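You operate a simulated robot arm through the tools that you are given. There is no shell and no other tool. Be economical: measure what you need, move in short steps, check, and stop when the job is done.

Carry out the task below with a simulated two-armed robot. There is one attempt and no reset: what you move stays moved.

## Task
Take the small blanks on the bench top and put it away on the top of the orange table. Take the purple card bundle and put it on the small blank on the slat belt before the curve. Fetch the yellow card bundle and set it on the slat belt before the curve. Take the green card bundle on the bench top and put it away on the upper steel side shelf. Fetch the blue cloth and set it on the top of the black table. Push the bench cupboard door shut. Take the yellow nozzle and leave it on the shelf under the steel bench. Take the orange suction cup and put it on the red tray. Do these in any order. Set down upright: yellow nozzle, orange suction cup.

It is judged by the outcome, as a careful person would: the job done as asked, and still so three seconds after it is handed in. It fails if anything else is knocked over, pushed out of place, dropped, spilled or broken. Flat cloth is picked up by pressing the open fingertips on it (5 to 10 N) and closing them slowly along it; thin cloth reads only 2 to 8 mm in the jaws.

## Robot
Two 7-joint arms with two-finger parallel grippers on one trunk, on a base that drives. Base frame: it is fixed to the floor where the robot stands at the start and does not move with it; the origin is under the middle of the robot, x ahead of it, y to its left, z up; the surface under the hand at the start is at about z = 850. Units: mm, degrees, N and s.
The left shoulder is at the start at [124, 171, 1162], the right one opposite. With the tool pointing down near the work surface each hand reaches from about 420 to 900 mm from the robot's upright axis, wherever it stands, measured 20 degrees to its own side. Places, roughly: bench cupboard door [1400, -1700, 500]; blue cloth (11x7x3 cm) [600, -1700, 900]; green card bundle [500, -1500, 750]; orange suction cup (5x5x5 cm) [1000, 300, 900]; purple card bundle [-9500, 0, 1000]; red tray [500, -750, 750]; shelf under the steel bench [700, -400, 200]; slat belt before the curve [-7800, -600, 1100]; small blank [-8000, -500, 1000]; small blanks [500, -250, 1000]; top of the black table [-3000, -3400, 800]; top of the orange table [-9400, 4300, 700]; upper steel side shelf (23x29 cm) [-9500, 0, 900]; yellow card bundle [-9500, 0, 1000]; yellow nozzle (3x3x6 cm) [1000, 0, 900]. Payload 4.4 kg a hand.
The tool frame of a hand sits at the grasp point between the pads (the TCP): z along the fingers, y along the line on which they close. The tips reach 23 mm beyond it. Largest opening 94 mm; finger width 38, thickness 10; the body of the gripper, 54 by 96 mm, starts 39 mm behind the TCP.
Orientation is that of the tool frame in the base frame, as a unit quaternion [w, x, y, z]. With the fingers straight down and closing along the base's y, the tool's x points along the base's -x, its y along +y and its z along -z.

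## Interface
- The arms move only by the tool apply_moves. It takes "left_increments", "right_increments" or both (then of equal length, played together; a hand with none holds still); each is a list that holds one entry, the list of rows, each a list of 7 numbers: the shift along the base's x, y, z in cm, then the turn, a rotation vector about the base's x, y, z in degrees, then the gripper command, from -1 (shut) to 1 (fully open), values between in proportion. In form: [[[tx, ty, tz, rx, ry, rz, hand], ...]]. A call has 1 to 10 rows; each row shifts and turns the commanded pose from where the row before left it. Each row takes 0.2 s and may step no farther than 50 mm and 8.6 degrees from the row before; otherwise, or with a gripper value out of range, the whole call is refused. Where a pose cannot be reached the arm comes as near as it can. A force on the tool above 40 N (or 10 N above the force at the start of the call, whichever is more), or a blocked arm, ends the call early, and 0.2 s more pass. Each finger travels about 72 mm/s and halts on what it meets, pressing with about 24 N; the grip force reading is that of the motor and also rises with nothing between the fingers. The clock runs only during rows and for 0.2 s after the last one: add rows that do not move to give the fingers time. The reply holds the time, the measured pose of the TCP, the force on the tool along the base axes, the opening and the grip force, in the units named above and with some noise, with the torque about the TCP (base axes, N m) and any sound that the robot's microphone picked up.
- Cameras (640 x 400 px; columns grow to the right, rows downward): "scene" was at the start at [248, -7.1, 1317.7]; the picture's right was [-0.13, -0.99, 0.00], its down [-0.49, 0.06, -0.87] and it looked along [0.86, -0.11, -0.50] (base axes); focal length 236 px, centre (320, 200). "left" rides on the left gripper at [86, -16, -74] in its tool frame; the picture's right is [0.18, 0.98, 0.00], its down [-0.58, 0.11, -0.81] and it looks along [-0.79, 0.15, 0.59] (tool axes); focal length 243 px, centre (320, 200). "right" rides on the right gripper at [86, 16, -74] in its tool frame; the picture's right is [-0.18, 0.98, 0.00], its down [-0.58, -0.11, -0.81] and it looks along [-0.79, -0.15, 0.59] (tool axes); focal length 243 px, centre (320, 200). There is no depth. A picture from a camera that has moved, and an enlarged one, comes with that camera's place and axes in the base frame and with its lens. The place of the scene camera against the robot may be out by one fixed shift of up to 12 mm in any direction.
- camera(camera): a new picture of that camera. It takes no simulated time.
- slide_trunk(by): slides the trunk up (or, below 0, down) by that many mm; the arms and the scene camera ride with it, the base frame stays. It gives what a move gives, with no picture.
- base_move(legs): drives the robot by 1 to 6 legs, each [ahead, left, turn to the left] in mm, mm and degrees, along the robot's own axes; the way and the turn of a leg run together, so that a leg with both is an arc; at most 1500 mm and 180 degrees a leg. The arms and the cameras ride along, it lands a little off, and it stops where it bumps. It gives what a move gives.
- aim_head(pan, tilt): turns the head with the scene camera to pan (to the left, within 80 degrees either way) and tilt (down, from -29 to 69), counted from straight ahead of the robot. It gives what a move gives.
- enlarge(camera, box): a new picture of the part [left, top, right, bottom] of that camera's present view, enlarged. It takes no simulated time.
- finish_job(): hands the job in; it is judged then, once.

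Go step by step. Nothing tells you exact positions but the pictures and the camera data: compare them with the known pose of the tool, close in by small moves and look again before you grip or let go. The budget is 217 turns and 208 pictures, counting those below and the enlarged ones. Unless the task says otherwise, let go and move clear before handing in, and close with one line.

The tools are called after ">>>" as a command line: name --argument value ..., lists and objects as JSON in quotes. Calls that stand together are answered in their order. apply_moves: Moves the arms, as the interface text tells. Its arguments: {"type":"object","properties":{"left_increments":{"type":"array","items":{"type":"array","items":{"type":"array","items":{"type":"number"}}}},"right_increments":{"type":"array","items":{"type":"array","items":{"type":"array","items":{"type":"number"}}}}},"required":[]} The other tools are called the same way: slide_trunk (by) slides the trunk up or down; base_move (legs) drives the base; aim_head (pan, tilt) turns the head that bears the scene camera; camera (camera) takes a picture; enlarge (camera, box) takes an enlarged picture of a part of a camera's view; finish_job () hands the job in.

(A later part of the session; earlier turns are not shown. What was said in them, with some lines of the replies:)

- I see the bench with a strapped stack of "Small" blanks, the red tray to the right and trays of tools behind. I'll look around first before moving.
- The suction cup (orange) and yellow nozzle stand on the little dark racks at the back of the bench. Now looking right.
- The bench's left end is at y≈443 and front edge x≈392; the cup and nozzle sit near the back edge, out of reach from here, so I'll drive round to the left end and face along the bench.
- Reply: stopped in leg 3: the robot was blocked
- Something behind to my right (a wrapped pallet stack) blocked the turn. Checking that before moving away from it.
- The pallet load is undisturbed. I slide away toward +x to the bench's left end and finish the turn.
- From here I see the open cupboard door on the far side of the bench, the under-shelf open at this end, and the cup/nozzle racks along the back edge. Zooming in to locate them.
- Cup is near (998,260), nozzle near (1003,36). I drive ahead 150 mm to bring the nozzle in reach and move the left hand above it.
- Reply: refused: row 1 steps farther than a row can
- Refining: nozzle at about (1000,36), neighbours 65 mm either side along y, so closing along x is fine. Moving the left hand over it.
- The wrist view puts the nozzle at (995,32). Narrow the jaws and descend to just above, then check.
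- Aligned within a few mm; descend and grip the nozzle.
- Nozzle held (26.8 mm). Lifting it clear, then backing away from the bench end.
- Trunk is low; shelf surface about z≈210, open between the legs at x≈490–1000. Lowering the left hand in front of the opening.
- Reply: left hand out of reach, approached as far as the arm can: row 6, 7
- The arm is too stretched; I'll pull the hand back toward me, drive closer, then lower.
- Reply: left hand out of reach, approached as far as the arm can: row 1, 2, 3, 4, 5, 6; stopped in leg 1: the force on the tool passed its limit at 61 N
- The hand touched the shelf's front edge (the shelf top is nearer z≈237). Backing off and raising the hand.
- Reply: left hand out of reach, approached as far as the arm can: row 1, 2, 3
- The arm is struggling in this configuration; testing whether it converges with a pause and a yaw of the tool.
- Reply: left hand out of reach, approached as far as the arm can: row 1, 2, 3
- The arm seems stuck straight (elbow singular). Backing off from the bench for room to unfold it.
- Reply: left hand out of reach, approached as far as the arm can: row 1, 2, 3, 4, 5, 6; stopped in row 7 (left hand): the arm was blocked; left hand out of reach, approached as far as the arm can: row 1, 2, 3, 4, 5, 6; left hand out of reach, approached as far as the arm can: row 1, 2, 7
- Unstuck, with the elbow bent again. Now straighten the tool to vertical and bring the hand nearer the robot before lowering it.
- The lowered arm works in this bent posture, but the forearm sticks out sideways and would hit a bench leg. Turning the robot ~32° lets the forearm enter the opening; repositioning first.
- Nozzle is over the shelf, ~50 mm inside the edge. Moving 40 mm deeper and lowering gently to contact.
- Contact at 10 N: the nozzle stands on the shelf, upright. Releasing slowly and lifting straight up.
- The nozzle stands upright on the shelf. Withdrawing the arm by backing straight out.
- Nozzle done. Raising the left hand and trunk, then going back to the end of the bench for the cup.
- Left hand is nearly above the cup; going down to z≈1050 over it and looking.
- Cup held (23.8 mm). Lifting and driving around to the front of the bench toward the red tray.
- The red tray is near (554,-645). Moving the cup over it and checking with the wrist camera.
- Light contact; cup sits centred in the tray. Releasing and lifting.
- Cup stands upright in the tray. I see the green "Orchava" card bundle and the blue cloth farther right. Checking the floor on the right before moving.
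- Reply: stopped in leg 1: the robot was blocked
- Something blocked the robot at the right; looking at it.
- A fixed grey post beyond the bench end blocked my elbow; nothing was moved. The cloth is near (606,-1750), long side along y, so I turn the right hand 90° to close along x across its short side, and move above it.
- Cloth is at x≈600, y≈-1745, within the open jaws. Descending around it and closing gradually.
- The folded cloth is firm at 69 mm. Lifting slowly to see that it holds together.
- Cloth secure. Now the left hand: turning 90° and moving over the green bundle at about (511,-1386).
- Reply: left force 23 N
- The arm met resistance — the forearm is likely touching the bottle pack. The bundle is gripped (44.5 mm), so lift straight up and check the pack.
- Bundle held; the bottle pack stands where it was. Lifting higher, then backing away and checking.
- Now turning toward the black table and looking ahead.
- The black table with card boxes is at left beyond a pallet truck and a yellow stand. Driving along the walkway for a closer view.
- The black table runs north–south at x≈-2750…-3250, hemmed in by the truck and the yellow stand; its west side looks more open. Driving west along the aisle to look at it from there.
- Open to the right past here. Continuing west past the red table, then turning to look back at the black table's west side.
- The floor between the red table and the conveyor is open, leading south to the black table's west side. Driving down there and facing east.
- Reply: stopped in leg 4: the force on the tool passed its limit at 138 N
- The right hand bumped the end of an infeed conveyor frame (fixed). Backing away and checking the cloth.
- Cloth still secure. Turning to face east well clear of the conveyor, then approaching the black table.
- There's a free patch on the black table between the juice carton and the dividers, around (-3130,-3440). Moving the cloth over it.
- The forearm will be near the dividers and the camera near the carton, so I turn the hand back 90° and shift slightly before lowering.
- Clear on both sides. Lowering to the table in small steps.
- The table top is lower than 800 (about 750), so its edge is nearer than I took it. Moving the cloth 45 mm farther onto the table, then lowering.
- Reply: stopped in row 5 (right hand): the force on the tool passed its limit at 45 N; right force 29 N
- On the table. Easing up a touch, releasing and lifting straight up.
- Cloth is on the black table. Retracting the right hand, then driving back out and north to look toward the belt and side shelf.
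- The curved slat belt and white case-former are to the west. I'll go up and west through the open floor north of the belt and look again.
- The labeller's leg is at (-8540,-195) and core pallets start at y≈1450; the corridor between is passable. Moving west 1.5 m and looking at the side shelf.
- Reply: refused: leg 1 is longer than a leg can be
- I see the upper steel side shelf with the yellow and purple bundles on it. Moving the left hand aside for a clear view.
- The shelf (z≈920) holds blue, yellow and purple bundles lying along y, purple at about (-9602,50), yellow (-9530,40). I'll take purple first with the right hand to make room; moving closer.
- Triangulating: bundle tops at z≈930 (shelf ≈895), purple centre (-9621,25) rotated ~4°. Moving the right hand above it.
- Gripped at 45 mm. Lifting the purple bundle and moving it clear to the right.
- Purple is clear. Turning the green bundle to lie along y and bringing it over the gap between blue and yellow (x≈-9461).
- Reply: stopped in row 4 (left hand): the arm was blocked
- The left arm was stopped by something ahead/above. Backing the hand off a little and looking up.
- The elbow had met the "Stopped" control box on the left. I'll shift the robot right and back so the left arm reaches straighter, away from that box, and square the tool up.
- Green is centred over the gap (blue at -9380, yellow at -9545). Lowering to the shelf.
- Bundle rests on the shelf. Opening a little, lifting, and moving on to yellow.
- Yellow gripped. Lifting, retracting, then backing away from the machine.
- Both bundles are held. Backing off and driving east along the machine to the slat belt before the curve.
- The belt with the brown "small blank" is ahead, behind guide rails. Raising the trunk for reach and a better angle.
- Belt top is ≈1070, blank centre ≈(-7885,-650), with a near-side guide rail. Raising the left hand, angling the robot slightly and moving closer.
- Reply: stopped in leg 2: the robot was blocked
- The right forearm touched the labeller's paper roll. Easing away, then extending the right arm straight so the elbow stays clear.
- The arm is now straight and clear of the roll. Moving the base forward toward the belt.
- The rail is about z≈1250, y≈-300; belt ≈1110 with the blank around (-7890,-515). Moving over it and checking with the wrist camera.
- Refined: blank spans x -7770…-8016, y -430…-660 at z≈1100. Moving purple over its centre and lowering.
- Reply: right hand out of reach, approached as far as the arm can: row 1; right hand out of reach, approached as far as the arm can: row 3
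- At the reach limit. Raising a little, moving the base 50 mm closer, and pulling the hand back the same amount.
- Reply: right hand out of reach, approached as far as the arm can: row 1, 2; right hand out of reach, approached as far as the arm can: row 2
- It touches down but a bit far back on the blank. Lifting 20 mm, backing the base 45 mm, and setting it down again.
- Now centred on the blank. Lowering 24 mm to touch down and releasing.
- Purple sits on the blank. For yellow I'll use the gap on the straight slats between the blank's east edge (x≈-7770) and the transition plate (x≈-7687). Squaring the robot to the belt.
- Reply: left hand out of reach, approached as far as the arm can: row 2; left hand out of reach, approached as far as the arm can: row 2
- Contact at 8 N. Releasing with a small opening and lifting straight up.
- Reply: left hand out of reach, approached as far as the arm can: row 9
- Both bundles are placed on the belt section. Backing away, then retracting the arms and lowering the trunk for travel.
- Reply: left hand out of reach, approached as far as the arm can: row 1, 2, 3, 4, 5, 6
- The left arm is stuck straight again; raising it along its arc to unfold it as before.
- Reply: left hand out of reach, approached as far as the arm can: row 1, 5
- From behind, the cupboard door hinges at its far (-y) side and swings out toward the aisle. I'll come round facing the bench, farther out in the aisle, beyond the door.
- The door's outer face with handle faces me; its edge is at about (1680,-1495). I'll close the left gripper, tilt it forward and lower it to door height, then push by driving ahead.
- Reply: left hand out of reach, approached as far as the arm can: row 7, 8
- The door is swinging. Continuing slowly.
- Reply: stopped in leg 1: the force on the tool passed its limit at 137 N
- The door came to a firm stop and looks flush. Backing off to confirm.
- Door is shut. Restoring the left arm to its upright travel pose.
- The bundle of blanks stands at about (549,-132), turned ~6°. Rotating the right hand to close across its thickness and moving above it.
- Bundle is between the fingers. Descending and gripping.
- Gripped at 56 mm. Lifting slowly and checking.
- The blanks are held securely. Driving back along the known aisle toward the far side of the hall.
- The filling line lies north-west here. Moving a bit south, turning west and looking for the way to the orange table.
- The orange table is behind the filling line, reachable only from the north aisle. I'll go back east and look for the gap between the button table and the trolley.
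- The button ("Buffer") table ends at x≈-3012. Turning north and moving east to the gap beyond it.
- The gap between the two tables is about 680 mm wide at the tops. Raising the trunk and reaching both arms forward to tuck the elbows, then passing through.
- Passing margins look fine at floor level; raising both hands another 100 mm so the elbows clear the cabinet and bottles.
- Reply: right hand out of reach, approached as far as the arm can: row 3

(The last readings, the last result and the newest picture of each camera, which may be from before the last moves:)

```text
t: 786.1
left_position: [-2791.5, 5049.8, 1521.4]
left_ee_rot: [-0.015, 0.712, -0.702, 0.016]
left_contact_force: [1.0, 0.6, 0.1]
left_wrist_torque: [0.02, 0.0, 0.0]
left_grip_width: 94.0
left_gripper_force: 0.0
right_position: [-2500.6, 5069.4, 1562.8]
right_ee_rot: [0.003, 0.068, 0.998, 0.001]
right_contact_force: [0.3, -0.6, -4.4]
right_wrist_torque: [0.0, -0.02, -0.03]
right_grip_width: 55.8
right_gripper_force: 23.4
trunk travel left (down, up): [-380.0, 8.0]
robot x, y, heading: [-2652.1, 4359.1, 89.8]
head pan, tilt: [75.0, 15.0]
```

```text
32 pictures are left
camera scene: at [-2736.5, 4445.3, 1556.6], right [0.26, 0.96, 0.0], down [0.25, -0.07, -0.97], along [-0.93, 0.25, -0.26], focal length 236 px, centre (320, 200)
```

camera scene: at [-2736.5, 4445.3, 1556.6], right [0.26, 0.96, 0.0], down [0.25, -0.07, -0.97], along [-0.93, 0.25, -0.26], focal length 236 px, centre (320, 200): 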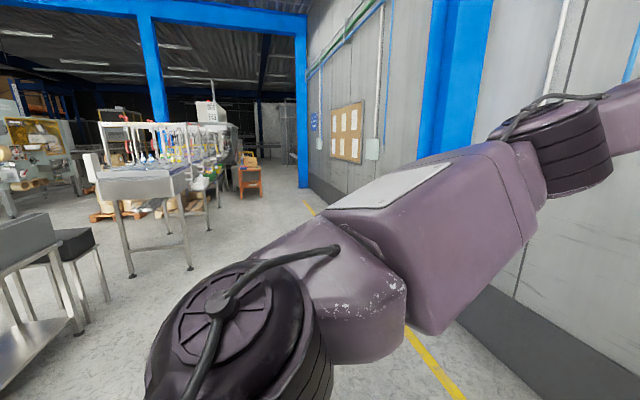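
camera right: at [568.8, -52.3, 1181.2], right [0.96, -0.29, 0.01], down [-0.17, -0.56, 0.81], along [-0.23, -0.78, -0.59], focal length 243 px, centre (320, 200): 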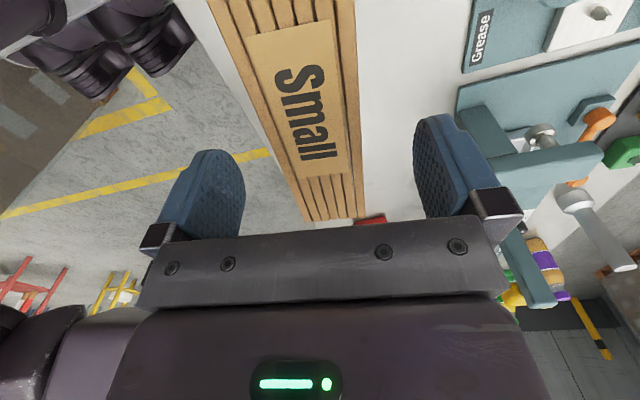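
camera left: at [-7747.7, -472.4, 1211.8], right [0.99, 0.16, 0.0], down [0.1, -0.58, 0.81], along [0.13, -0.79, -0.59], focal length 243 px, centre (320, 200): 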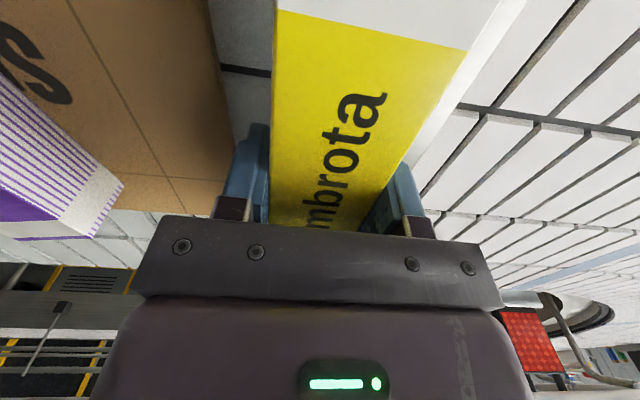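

The orange table is visible down this aisle. Turning west and driving along the aisle toward it.

>>> base_move --legs '[[-150, 0, 0], [0, 0, 90.2], [1400, 0, 0], [1400, 0, 0], [1400, 0, 0], [1000, 0, 0]]'

>>> aim_head --pan 0 --tilt 25

>>> camera --camera "scene"

```text
t: 816.0
left_position: [-8580.8, 4065.2, 1520.7]
left_ee_rot: [-0.021, 1.0, 0.004, 0.0]
left_contact_force: [0.0, 0.7, -0.1]
left_wrist_torque: [-0.03, -0.02, -0.01]
left_grip_width: 93.8
left_gripper_force: 0.1
right_position: [-8599.1, 4356.4, 1563.0]
right_ee_rot: [0.001, -0.654, 0.756, 0.003]
right_contact_force: [0.3, 0.1, -3.3]
right_wrist_torque: [0.01, -0.02, -0.01]
right_grip_width: 56.1
right_gripper_force: 24.5
trunk travel left (down, up): [-380.0, 8.0]
robot x, y, heading: [-7891.8, 4199.8, 179.4]
head pan, tilt: [75.0, 15.0]
```

```text
t: 817.5
left_position: [-8581.2, 4063.9, 1520.1]
left_ee_rot: [-0.022, 1.0, 0.003, 0.0]
left_contact_force: [-0.1, 0.1, -0.8]
left_wrist_torque: [0.0, -0.03, 0.03]
left_grip_width: 94.3
left_gripper_force: 0.0
right_position: [-8598.8, 4356.4, 1563.1]
right_ee_rot: [0.002, -0.654, 0.756, 0.004]
right_contact_force: [-0.2, -0.1, -3.7]
right_wrist_torque: [0.01, 0.0, 0.05]
right_grip_width: 55.9
right_gripper_force: 24.5
trunk travel left (down, up): [-380.0, 8.0]
robot x, y, heading: [-7886.9, 4200.0, 179.3]
head pan, tilt: [0.0, 25.0]
```

```text
31 pictures are left
camera scene: at [-8033.3, 4206.3, 1540.4], right [0.01, 1.0, 0.0], down [0.42, 0.0, -0.91], along [-0.91, 0.01, -0.42], focal length 236 px, centre (320, 200)
```

scene: 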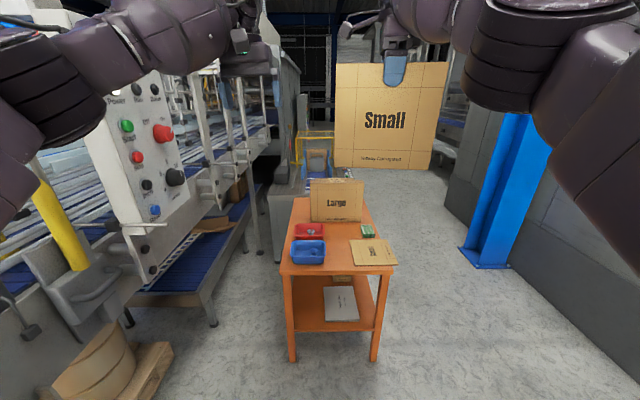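

The table has trays, a card and a "Large" stack, with a free lengthwise strip at about y≈4300. I'll turn the blanks so their long side runs along x, lower the trunk and look again.

>>> apply_moves --right_increments '[[[0, 0, 0, 0, 0, 8.2, -1], [0, 0, 0, 0, 0, 8.2, -1], [0, 0, 0, 0, 0, 8.2, -1], [0, 0, 0, 0, 0, 8.2, -1], [0, 0, 0, 0, 0, 8.2, -1], [0, 0, 0, 0, 0, 8.2, -1], [0, 0, 0, 0, 0, 8.2, -1], [0, 0, 0, 0, 0, 8.2, -1], [0, 0, 0, 0, 0, 8.2, -1], [0, 0, 0, 0, 0, 8.2, -1]]]'

>>> apply_moves --right_increments '[[[0, 0, 0, 0, 0, 8.2, -1], [0, 0, 0, 0, 0, 8.1, -1], [0, 0, 0, 0, 0, 0, -1]]]'

>>> slide_trunk --by -205

>>> base_move --legs '[[150, -60, 0.7]]'

>>> aim_head --pan 0 --tilt 32

>>> camera --camera "scene"

```text
t: 819.7
left_position: [-8581.4, 4063.8, 1520.9]
left_ee_rot: [-0.022, 1.0, 0.003, 0.001]
left_contact_force: [-0.4, -0.2, -0.2]
left_wrist_torque: [-0.02, 0.01, 0.01]
left_grip_width: 93.9
left_gripper_force: 0.0
right_position: [-8599.7, 4355.6, 1562.8]
right_ee_rot: [0.002, 0.99, -0.14, -0.005]
right_contact_force: [0.3, 0.9, -3.6]
right_wrist_torque: [0.02, -0.01, 0.01]
right_grip_width: 55.9
right_gripper_force: 23.5
trunk travel left (down, up): [-380.0, 8.0]
robot x, y, heading: [-7886.8, 4201.1, 179.4]
head pan, tilt: [0.0, 25.0]
```

```text
t: 820.5
left_position: [-8581.2, 4065.6, 1518.9]
left_ee_rot: [-0.022, 1.0, 0.004, 0.001]
left_contact_force: [-0.1, -0.2, -0.9]
left_wrist_torque: [-0.01, 0.0, 0.05]
left_grip_width: 94.0
left_gripper_force: 0.0
right_position: [-8598.1, 4357.0, 1562.2]
right_ee_rot: [0.002, 1.0, 0.002, -0.004]
right_contact_force: [-0.7, 0.2, -2.9]
right_wrist_torque: [0.01, 0.04, -0.02]
right_grip_width: 56.0
right_gripper_force: 24.2
trunk travel left (down, up): [-380.0, 8.0]
robot x, y, heading: [-7887.7, 4197.9, 179.2]
head pan, tilt: [0.0, 25.0]
```

```text
t: 822.7
left_position: [-8578.9, 4064.6, 1317.2]
left_ee_rot: [-0.021, 1.0, 0.003, -0.001]
left_contact_force: [-0.4, -0.4, -0.4]
left_wrist_torque: [0.01, -0.01, 0.04]
left_grip_width: 94.2
left_gripper_force: 0.1
right_position: [-8596.9, 4356.0, 1361.2]
right_ee_rot: [0.002, 1.0, 0.001, -0.005]
right_contact_force: [0.4, 0.1, -3.6]
right_wrist_torque: [0.02, 0.01, 0.0]
right_grip_width: 56.0
right_gripper_force: 23.8
trunk travel left (down, up): [-175.0, 213.0]
robot x, y, heading: [-7890.1, 4199.8, 179.5]
head pan, tilt: [0.0, 25.0]
```

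```text
t: 824.1
left_position: [-8726.2, 4117.0, 1316.8]
left_ee_rot: [-0.021, 1.0, 0.009, 0.0]
left_contact_force: [0.1, -0.2, -0.2]
left_wrist_torque: [0.01, -0.05, -0.01]
left_grip_width: 94.0
left_gripper_force: 0.0
right_position: [-8746.3, 4409.2, 1359.9]
right_ee_rot: [0.002, 1.0, 0.006, -0.003]
right_contact_force: [0.7, -0.5, -3.9]
right_wrist_torque: [-0.01, 0.01, 0.01]
right_grip_width: 55.8
right_gripper_force: 24.4
trunk travel left (down, up): [-175.0, 213.0]
robot x, y, heading: [-8038.6, 4261.5, -180.1]
head pan, tilt: [0.0, 25.0]
```

```text
t: 824.8
left_position: [-8726.6, 4116.1, 1315.3]
left_ee_rot: [-0.022, 1.0, 0.01, 0.001]
left_contact_force: [0.8, 0.0, 0.5]
left_wrist_torque: [-0.02, 0.0, 0.03]
left_grip_width: 94.3
left_gripper_force: 0.0
right_position: [-8748.1, 4408.4, 1357.1]
right_ee_rot: [0.002, 1.0, 0.007, -0.003]
right_contact_force: [0.1, 0.8, -3.2]
right_wrist_torque: [0.02, -0.01, 0.0]
right_grip_width: 56.1
right_gripper_force: 24.0
trunk travel left (down, up): [-175.0, 213.0]
robot x, y, heading: [-8034.3, 4256.1, -180.2]
head pan, tilt: [0.0, 32.0]
```

```text
30 pictures are left
camera scene: at [-8273.5, 4264.4, 1314.0], right [0.0, 1.0, 0.0], down [0.53, 0.0, -0.85], along [-0.85, 0.0, -0.53], focal length 236 px, centre (320, 200)
```

scene: 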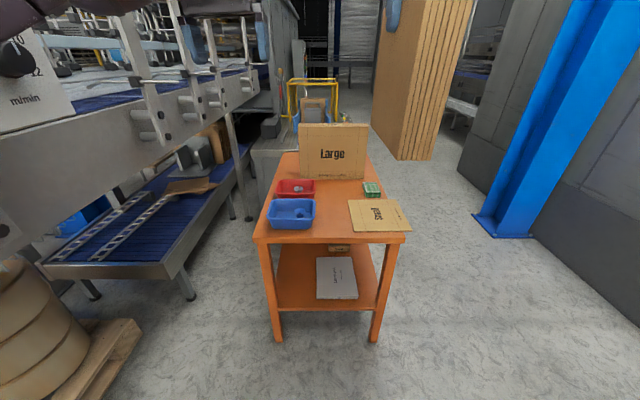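

The free strip on the table top is y 4249–4404, x -8950…-9430, top z≈715. Driving ahead and aligning the blanks over y≈4326.

>>> base_move --legs '[[440, 0, 0.2]]'

>>> apply_moves --right_increments '[[[0, -3, -3, 0, 0, 0, -1], [0, -3, -4, 0, 0, 0, -1], [0, -2.2, -4, 0, 0, 0, -1], [0, 0, -4, 0, 0, 0, -1], [0, 0, -4, 0, 0, 0, -1], [0, 0, -4, 0, 0, 0, -1], [0, 0, 0, 0, 0, 0, -1]]]'

>>> aim_head --pan 0 --tilt 40

>>> camera --camera "scene"

>>> camera --camera "right"

```text
t: 827.5
left_position: [-9175.9, 4124.6, 1317.2]
left_ee_rot: [-0.022, 1.0, 0.006, 0.0]
left_contact_force: [-0.4, -0.5, 0.7]
left_wrist_torque: [0.04, -0.01, 0.02]
left_grip_width: 93.9
left_gripper_force: 0.1
right_position: [-9195.1, 4415.3, 1358.0]
right_ee_rot: [0.002, 1.0, 0.002, -0.004]
right_contact_force: [-0.2, 1.1, -3.5]
right_wrist_torque: [0.02, 0.02, -0.01]
right_grip_width: 56.1
right_gripper_force: 24.2
trunk travel left (down, up): [-175.0, 213.0]
robot x, y, heading: [-8484.4, 4258.2, 179.6]
head pan, tilt: [0.0, 32.0]
```

```text
t: 829.1
left_position: [-9175.4, 4122.4, 1317.0]
left_ee_rot: [-0.022, 1.0, 0.006, 0.0]
left_contact_force: [0.3, 0.3, 0.5]
left_wrist_torque: [-0.03, 0.02, 0.0]
left_grip_width: 93.8
left_gripper_force: 0.1
right_position: [-9193.2, 4333.7, 1129.9]
right_ee_rot: [0.002, 1.0, 0.003, -0.004]
right_contact_force: [-0.3, 0.5, -3.0]
right_wrist_torque: [-0.03, 0.06, 0.0]
right_grip_width: 56.1
right_gripper_force: 24.2
trunk travel left (down, up): [-175.0, 213.0]
robot x, y, heading: [-8487.4, 4261.2, 179.6]
head pan, tilt: [0.0, 32.0]
```

```text
t: 829.8
left_position: [-9175.5, 4123.9, 1315.5]
left_ee_rot: [-0.022, 1.0, 0.006, -0.001]
left_contact_force: [-0.4, 0.2, -0.3]
left_wrist_torque: [0.02, 0.02, -0.01]
left_grip_width: 94.0
left_gripper_force: 0.0
right_position: [-9193.8, 4334.1, 1128.0]
right_ee_rot: [0.002, 1.0, 0.003, -0.003]
right_contact_force: [-0.1, 0.2, -4.4]
right_wrist_torque: [-0.04, 0.04, 0.0]
right_grip_width: 55.9
right_gripper_force: 23.8
trunk travel left (down, up): [-175.0, 213.0]
robot x, y, heading: [-8484.7, 4261.0, 179.6]
head pan, tilt: [0.0, 40.0]
```

```text
29 pictures are left
camera scene: at [-8717.4, 4267.7, 1301.9], right [0.01, 1.0, 0.0], down [0.64, 0.0, -0.77], along [-0.77, 0.01, -0.64], focal length 236 px, centre (320, 200)
```

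scene: 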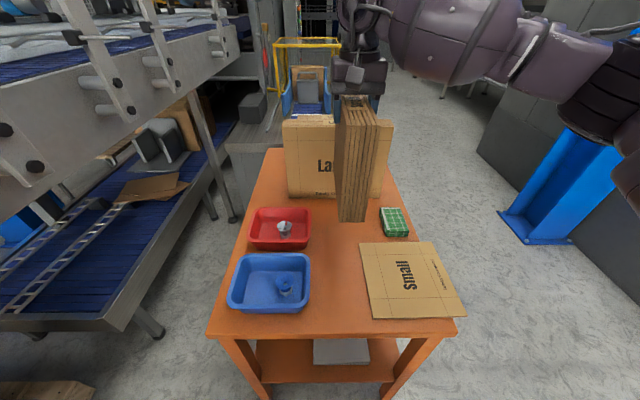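

```text
28 pictures are left
camera right: at [-9107.1, 4317.8, 1202.3], right [-0.18, -0.98, 0.0], down [-0.58, 0.11, 0.81], along [-0.8, 0.14, -0.59], focal length 243 px, centre (320, 200)
```

right: 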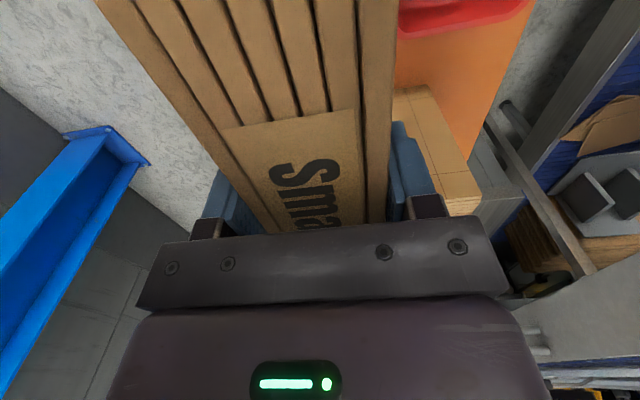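

Well aligned between the trays and the card. Lowering to the table.

>>> apply_moves --right_increments '[[[0, -0.5, -4, 0, 0, 0, -1], [0, 0, -4, 0, 0, 0, -1], [0, 0, -4, 0, 0, 0, -1], [0, 0, -4, 0, 0, 0, -1], [0, 0, -2, 0, 0, 0, -1], [0, 0, 0, 0, 0, 0, -1]]]'

>>> camera --camera "scene"

```text
t: 831.2
left_position: [-9176.0, 4122.8, 1316.5]
left_ee_rot: [-0.022, 1.0, 0.006, 0.0]
left_contact_force: [-0.4, -0.1, 1.1]
left_wrist_torque: [0.01, -0.02, 0.01]
left_grip_width: 94.1
left_gripper_force: 0.1
right_position: [-9194.9, 4328.0, 950.7]
right_ee_rot: [0.002, 1.0, 0.003, -0.004]
right_contact_force: [-1.0, 0.5, -3.5]
right_wrist_torque: [0.02, 0.04, 0.0]
right_grip_width: 56.2
right_gripper_force: 23.4
trunk travel left (down, up): [-175.0, 213.0]
robot x, y, heading: [-8482.6, 4261.3, 179.5]
head pan, tilt: [0.0, 40.0]
```

```text
27 pictures are left
camera scene: at [-8717.2, 4267.7, 1302.0], right [0.01, 1.0, 0.0], down [0.64, 0.0, -0.77], along [-0.77, 0.01, -0.64], focal length 236 px, centre (320, 200)
```

scene: 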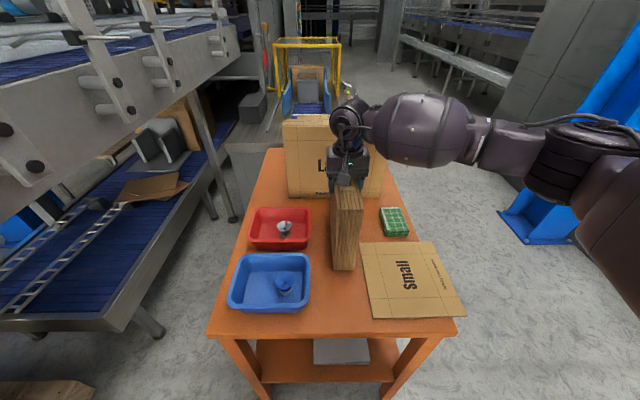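

>>> apply_moves --right_increments '[[[0, 0, -1.5, 0, 0, 0, -1], [0, 0, -1, 0, 0, 0, -1], [0, 0, -0.5, 0, 0, 0, -1], [0, 0, 0, 0, 0, 0, -1]]]'

```text
t: 832.2
left_position: [-9174.0, 4122.3, 1317.7]
left_ee_rot: [-0.021, 1.0, 0.006, -0.001]
left_contact_force: [0.0, 0.5, 0.3]
left_wrist_torque: [-0.02, -0.01, -0.02]
left_grip_width: 94.0
left_gripper_force: 0.0
right_position: [-9193.0, 4327.2, 920.2]
right_ee_rot: [0.002, 1.0, 0.004, -0.005]
right_contact_force: [-1.5, -2.7, 22.0]
right_wrist_torque: [0.35, 0.13, -0.1]
right_grip_width: 55.6
right_gripper_force: 24.0
trunk travel left (down, up): [-175.0, 213.0]
robot x, y, heading: [-8486.7, 4259.6, 179.4]
head pan, tilt: [0.0, 40.0]
```

Firm contact (22 N). Easing up slightly, releasing and lifting.

>>> apply_moves --right_increments '[[[0, 0, 0.2, 0, 0, 0, -1], [0, 0, 0, 0, 0, 0, 0.4], [0, 0, 0, 0, 0, 0, 0.7], [0, 0, 0, 0, 0, 0, 0.7], [0, 0, 2, 0, 0, 0, 0.8], [0, 0, 4, 0, 0, 0, 0.8], [0, 0, 4.5, 0, 0, 0, 0.8], [0, 0, 4.5, 0, 0, 0, 0.8]]]'

>>> camera --camera "scene"

```text
t: 834.0
left_position: [-9173.4, 4123.1, 1317.7]
left_ee_rot: [-0.022, 1.0, 0.005, -0.002]
left_contact_force: [0.2, 0.1, 0.1]
left_wrist_torque: [0.01, 0.02, -0.01]
left_grip_width: 94.0
left_gripper_force: 0.0
right_position: [-9193.6, 4329.0, 1071.8]
right_ee_rot: [0.001, 1.0, 0.003, -0.004]
right_contact_force: [-0.6, 0.5, -1.0]
right_wrist_torque: [-0.03, 0.01, -0.01]
right_grip_width: 84.7
right_gripper_force: 0.1
trunk travel left (down, up): [-175.0, 213.0]
robot x, y, heading: [-8486.1, 4261.7, 180.1]
head pan, tilt: [0.0, 40.0]
```

```text
26 pictures are left
camera scene: at [-8715.9, 4267.5, 1302.4], right [0.01, 1.0, 0.0], down [0.64, 0.0, -0.77], along [-0.77, 0.01, -0.64], focal length 236 px, centre (320, 200)
```

scene: 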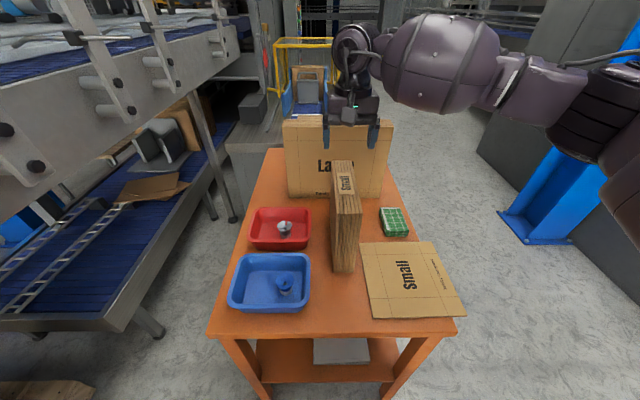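

The blanks stand on the orange table. Lifting clear and backing away.

>>> apply_moves --right_increments '[[[0, 0, 4.5, 0, 0, 0, 0.8], [0, 0, 4.5, 0, 0, 0, 0.8], [0, 0, 4.5, 0, 0, 0, 0.8], [0, 0, 4.5, 0, 0, 0, 0.8]]]'

>>> base_move --legs '[[-500, 0, 0]]'

>>> camera --camera "scene"

```text
t: 835.0
left_position: [-9173.5, 4122.6, 1317.7]
left_ee_rot: [-0.022, 1.0, 0.005, -0.002]
left_contact_force: [0.6, 0.7, -0.1]
left_wrist_torque: [0.0, 0.04, 0.03]
left_grip_width: 93.8
left_gripper_force: 0.2
right_position: [-9192.2, 4328.7, 1255.4]
right_ee_rot: [0.002, 1.0, 0.004, -0.005]
right_contact_force: [0.5, 0.1, 0.0]
right_wrist_torque: [0.01, 0.02, -0.02]
right_grip_width: 84.6
right_gripper_force: 0.0
trunk travel left (down, up): [-175.0, 213.0]
robot x, y, heading: [-8482.1, 4261.8, 179.6]
head pan, tilt: [0.0, 40.0]
```

```text
t: 838.0
left_position: [-8677.9, 4115.5, 1315.9]
left_ee_rot: [-0.021, 1.0, 0.011, 0.0]
left_contact_force: [0.2, 0.0, -0.7]
left_wrist_torque: [-0.03, -0.01, -0.04]
left_grip_width: 94.1
left_gripper_force: 0.0
right_position: [-8698.9, 4320.6, 1250.7]
right_ee_rot: [0.002, 1.0, 0.009, -0.003]
right_contact_force: [0.2, -0.5, -0.6]
right_wrist_torque: [0.03, 0.0, -0.02]
right_grip_width: 84.4
right_gripper_force: 0.1
trunk travel left (down, up): [-175.0, 213.0]
robot x, y, heading: [-7986.0, 4262.3, -179.6]
head pan, tilt: [0.0, 40.0]
```

```text
25 pictures are left
camera scene: at [-8220.3, 4264.3, 1301.9], right [0.0, 1.0, 0.0], down [0.64, 0.0, -0.77], along [-0.77, 0.0, -0.64], focal length 236 px, centre (320, 200)
```

scene: 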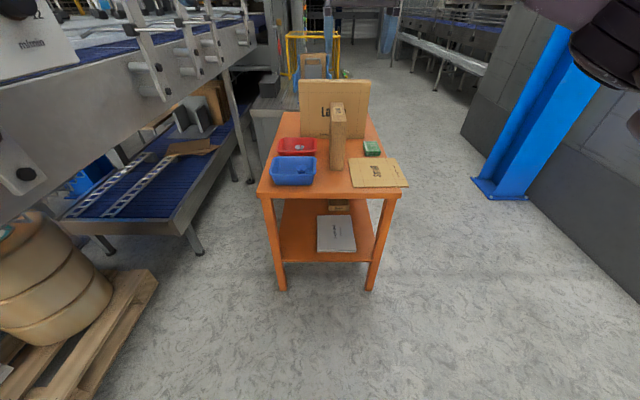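

All eight parts are done, both hands are empty and clear, and everything I can see is standing where I left it, so I hand in.

>>> finish_job

```text
The job is handed in.
```

All eight items are done and the job is handed in. On the way my arms bumped a few fixed things: a post, a conveyor end, the control box and the labeller roll. I also pressed briefly above the bottle pack. I saw nothing moved, though I didn't look closely at the control box or the roll.
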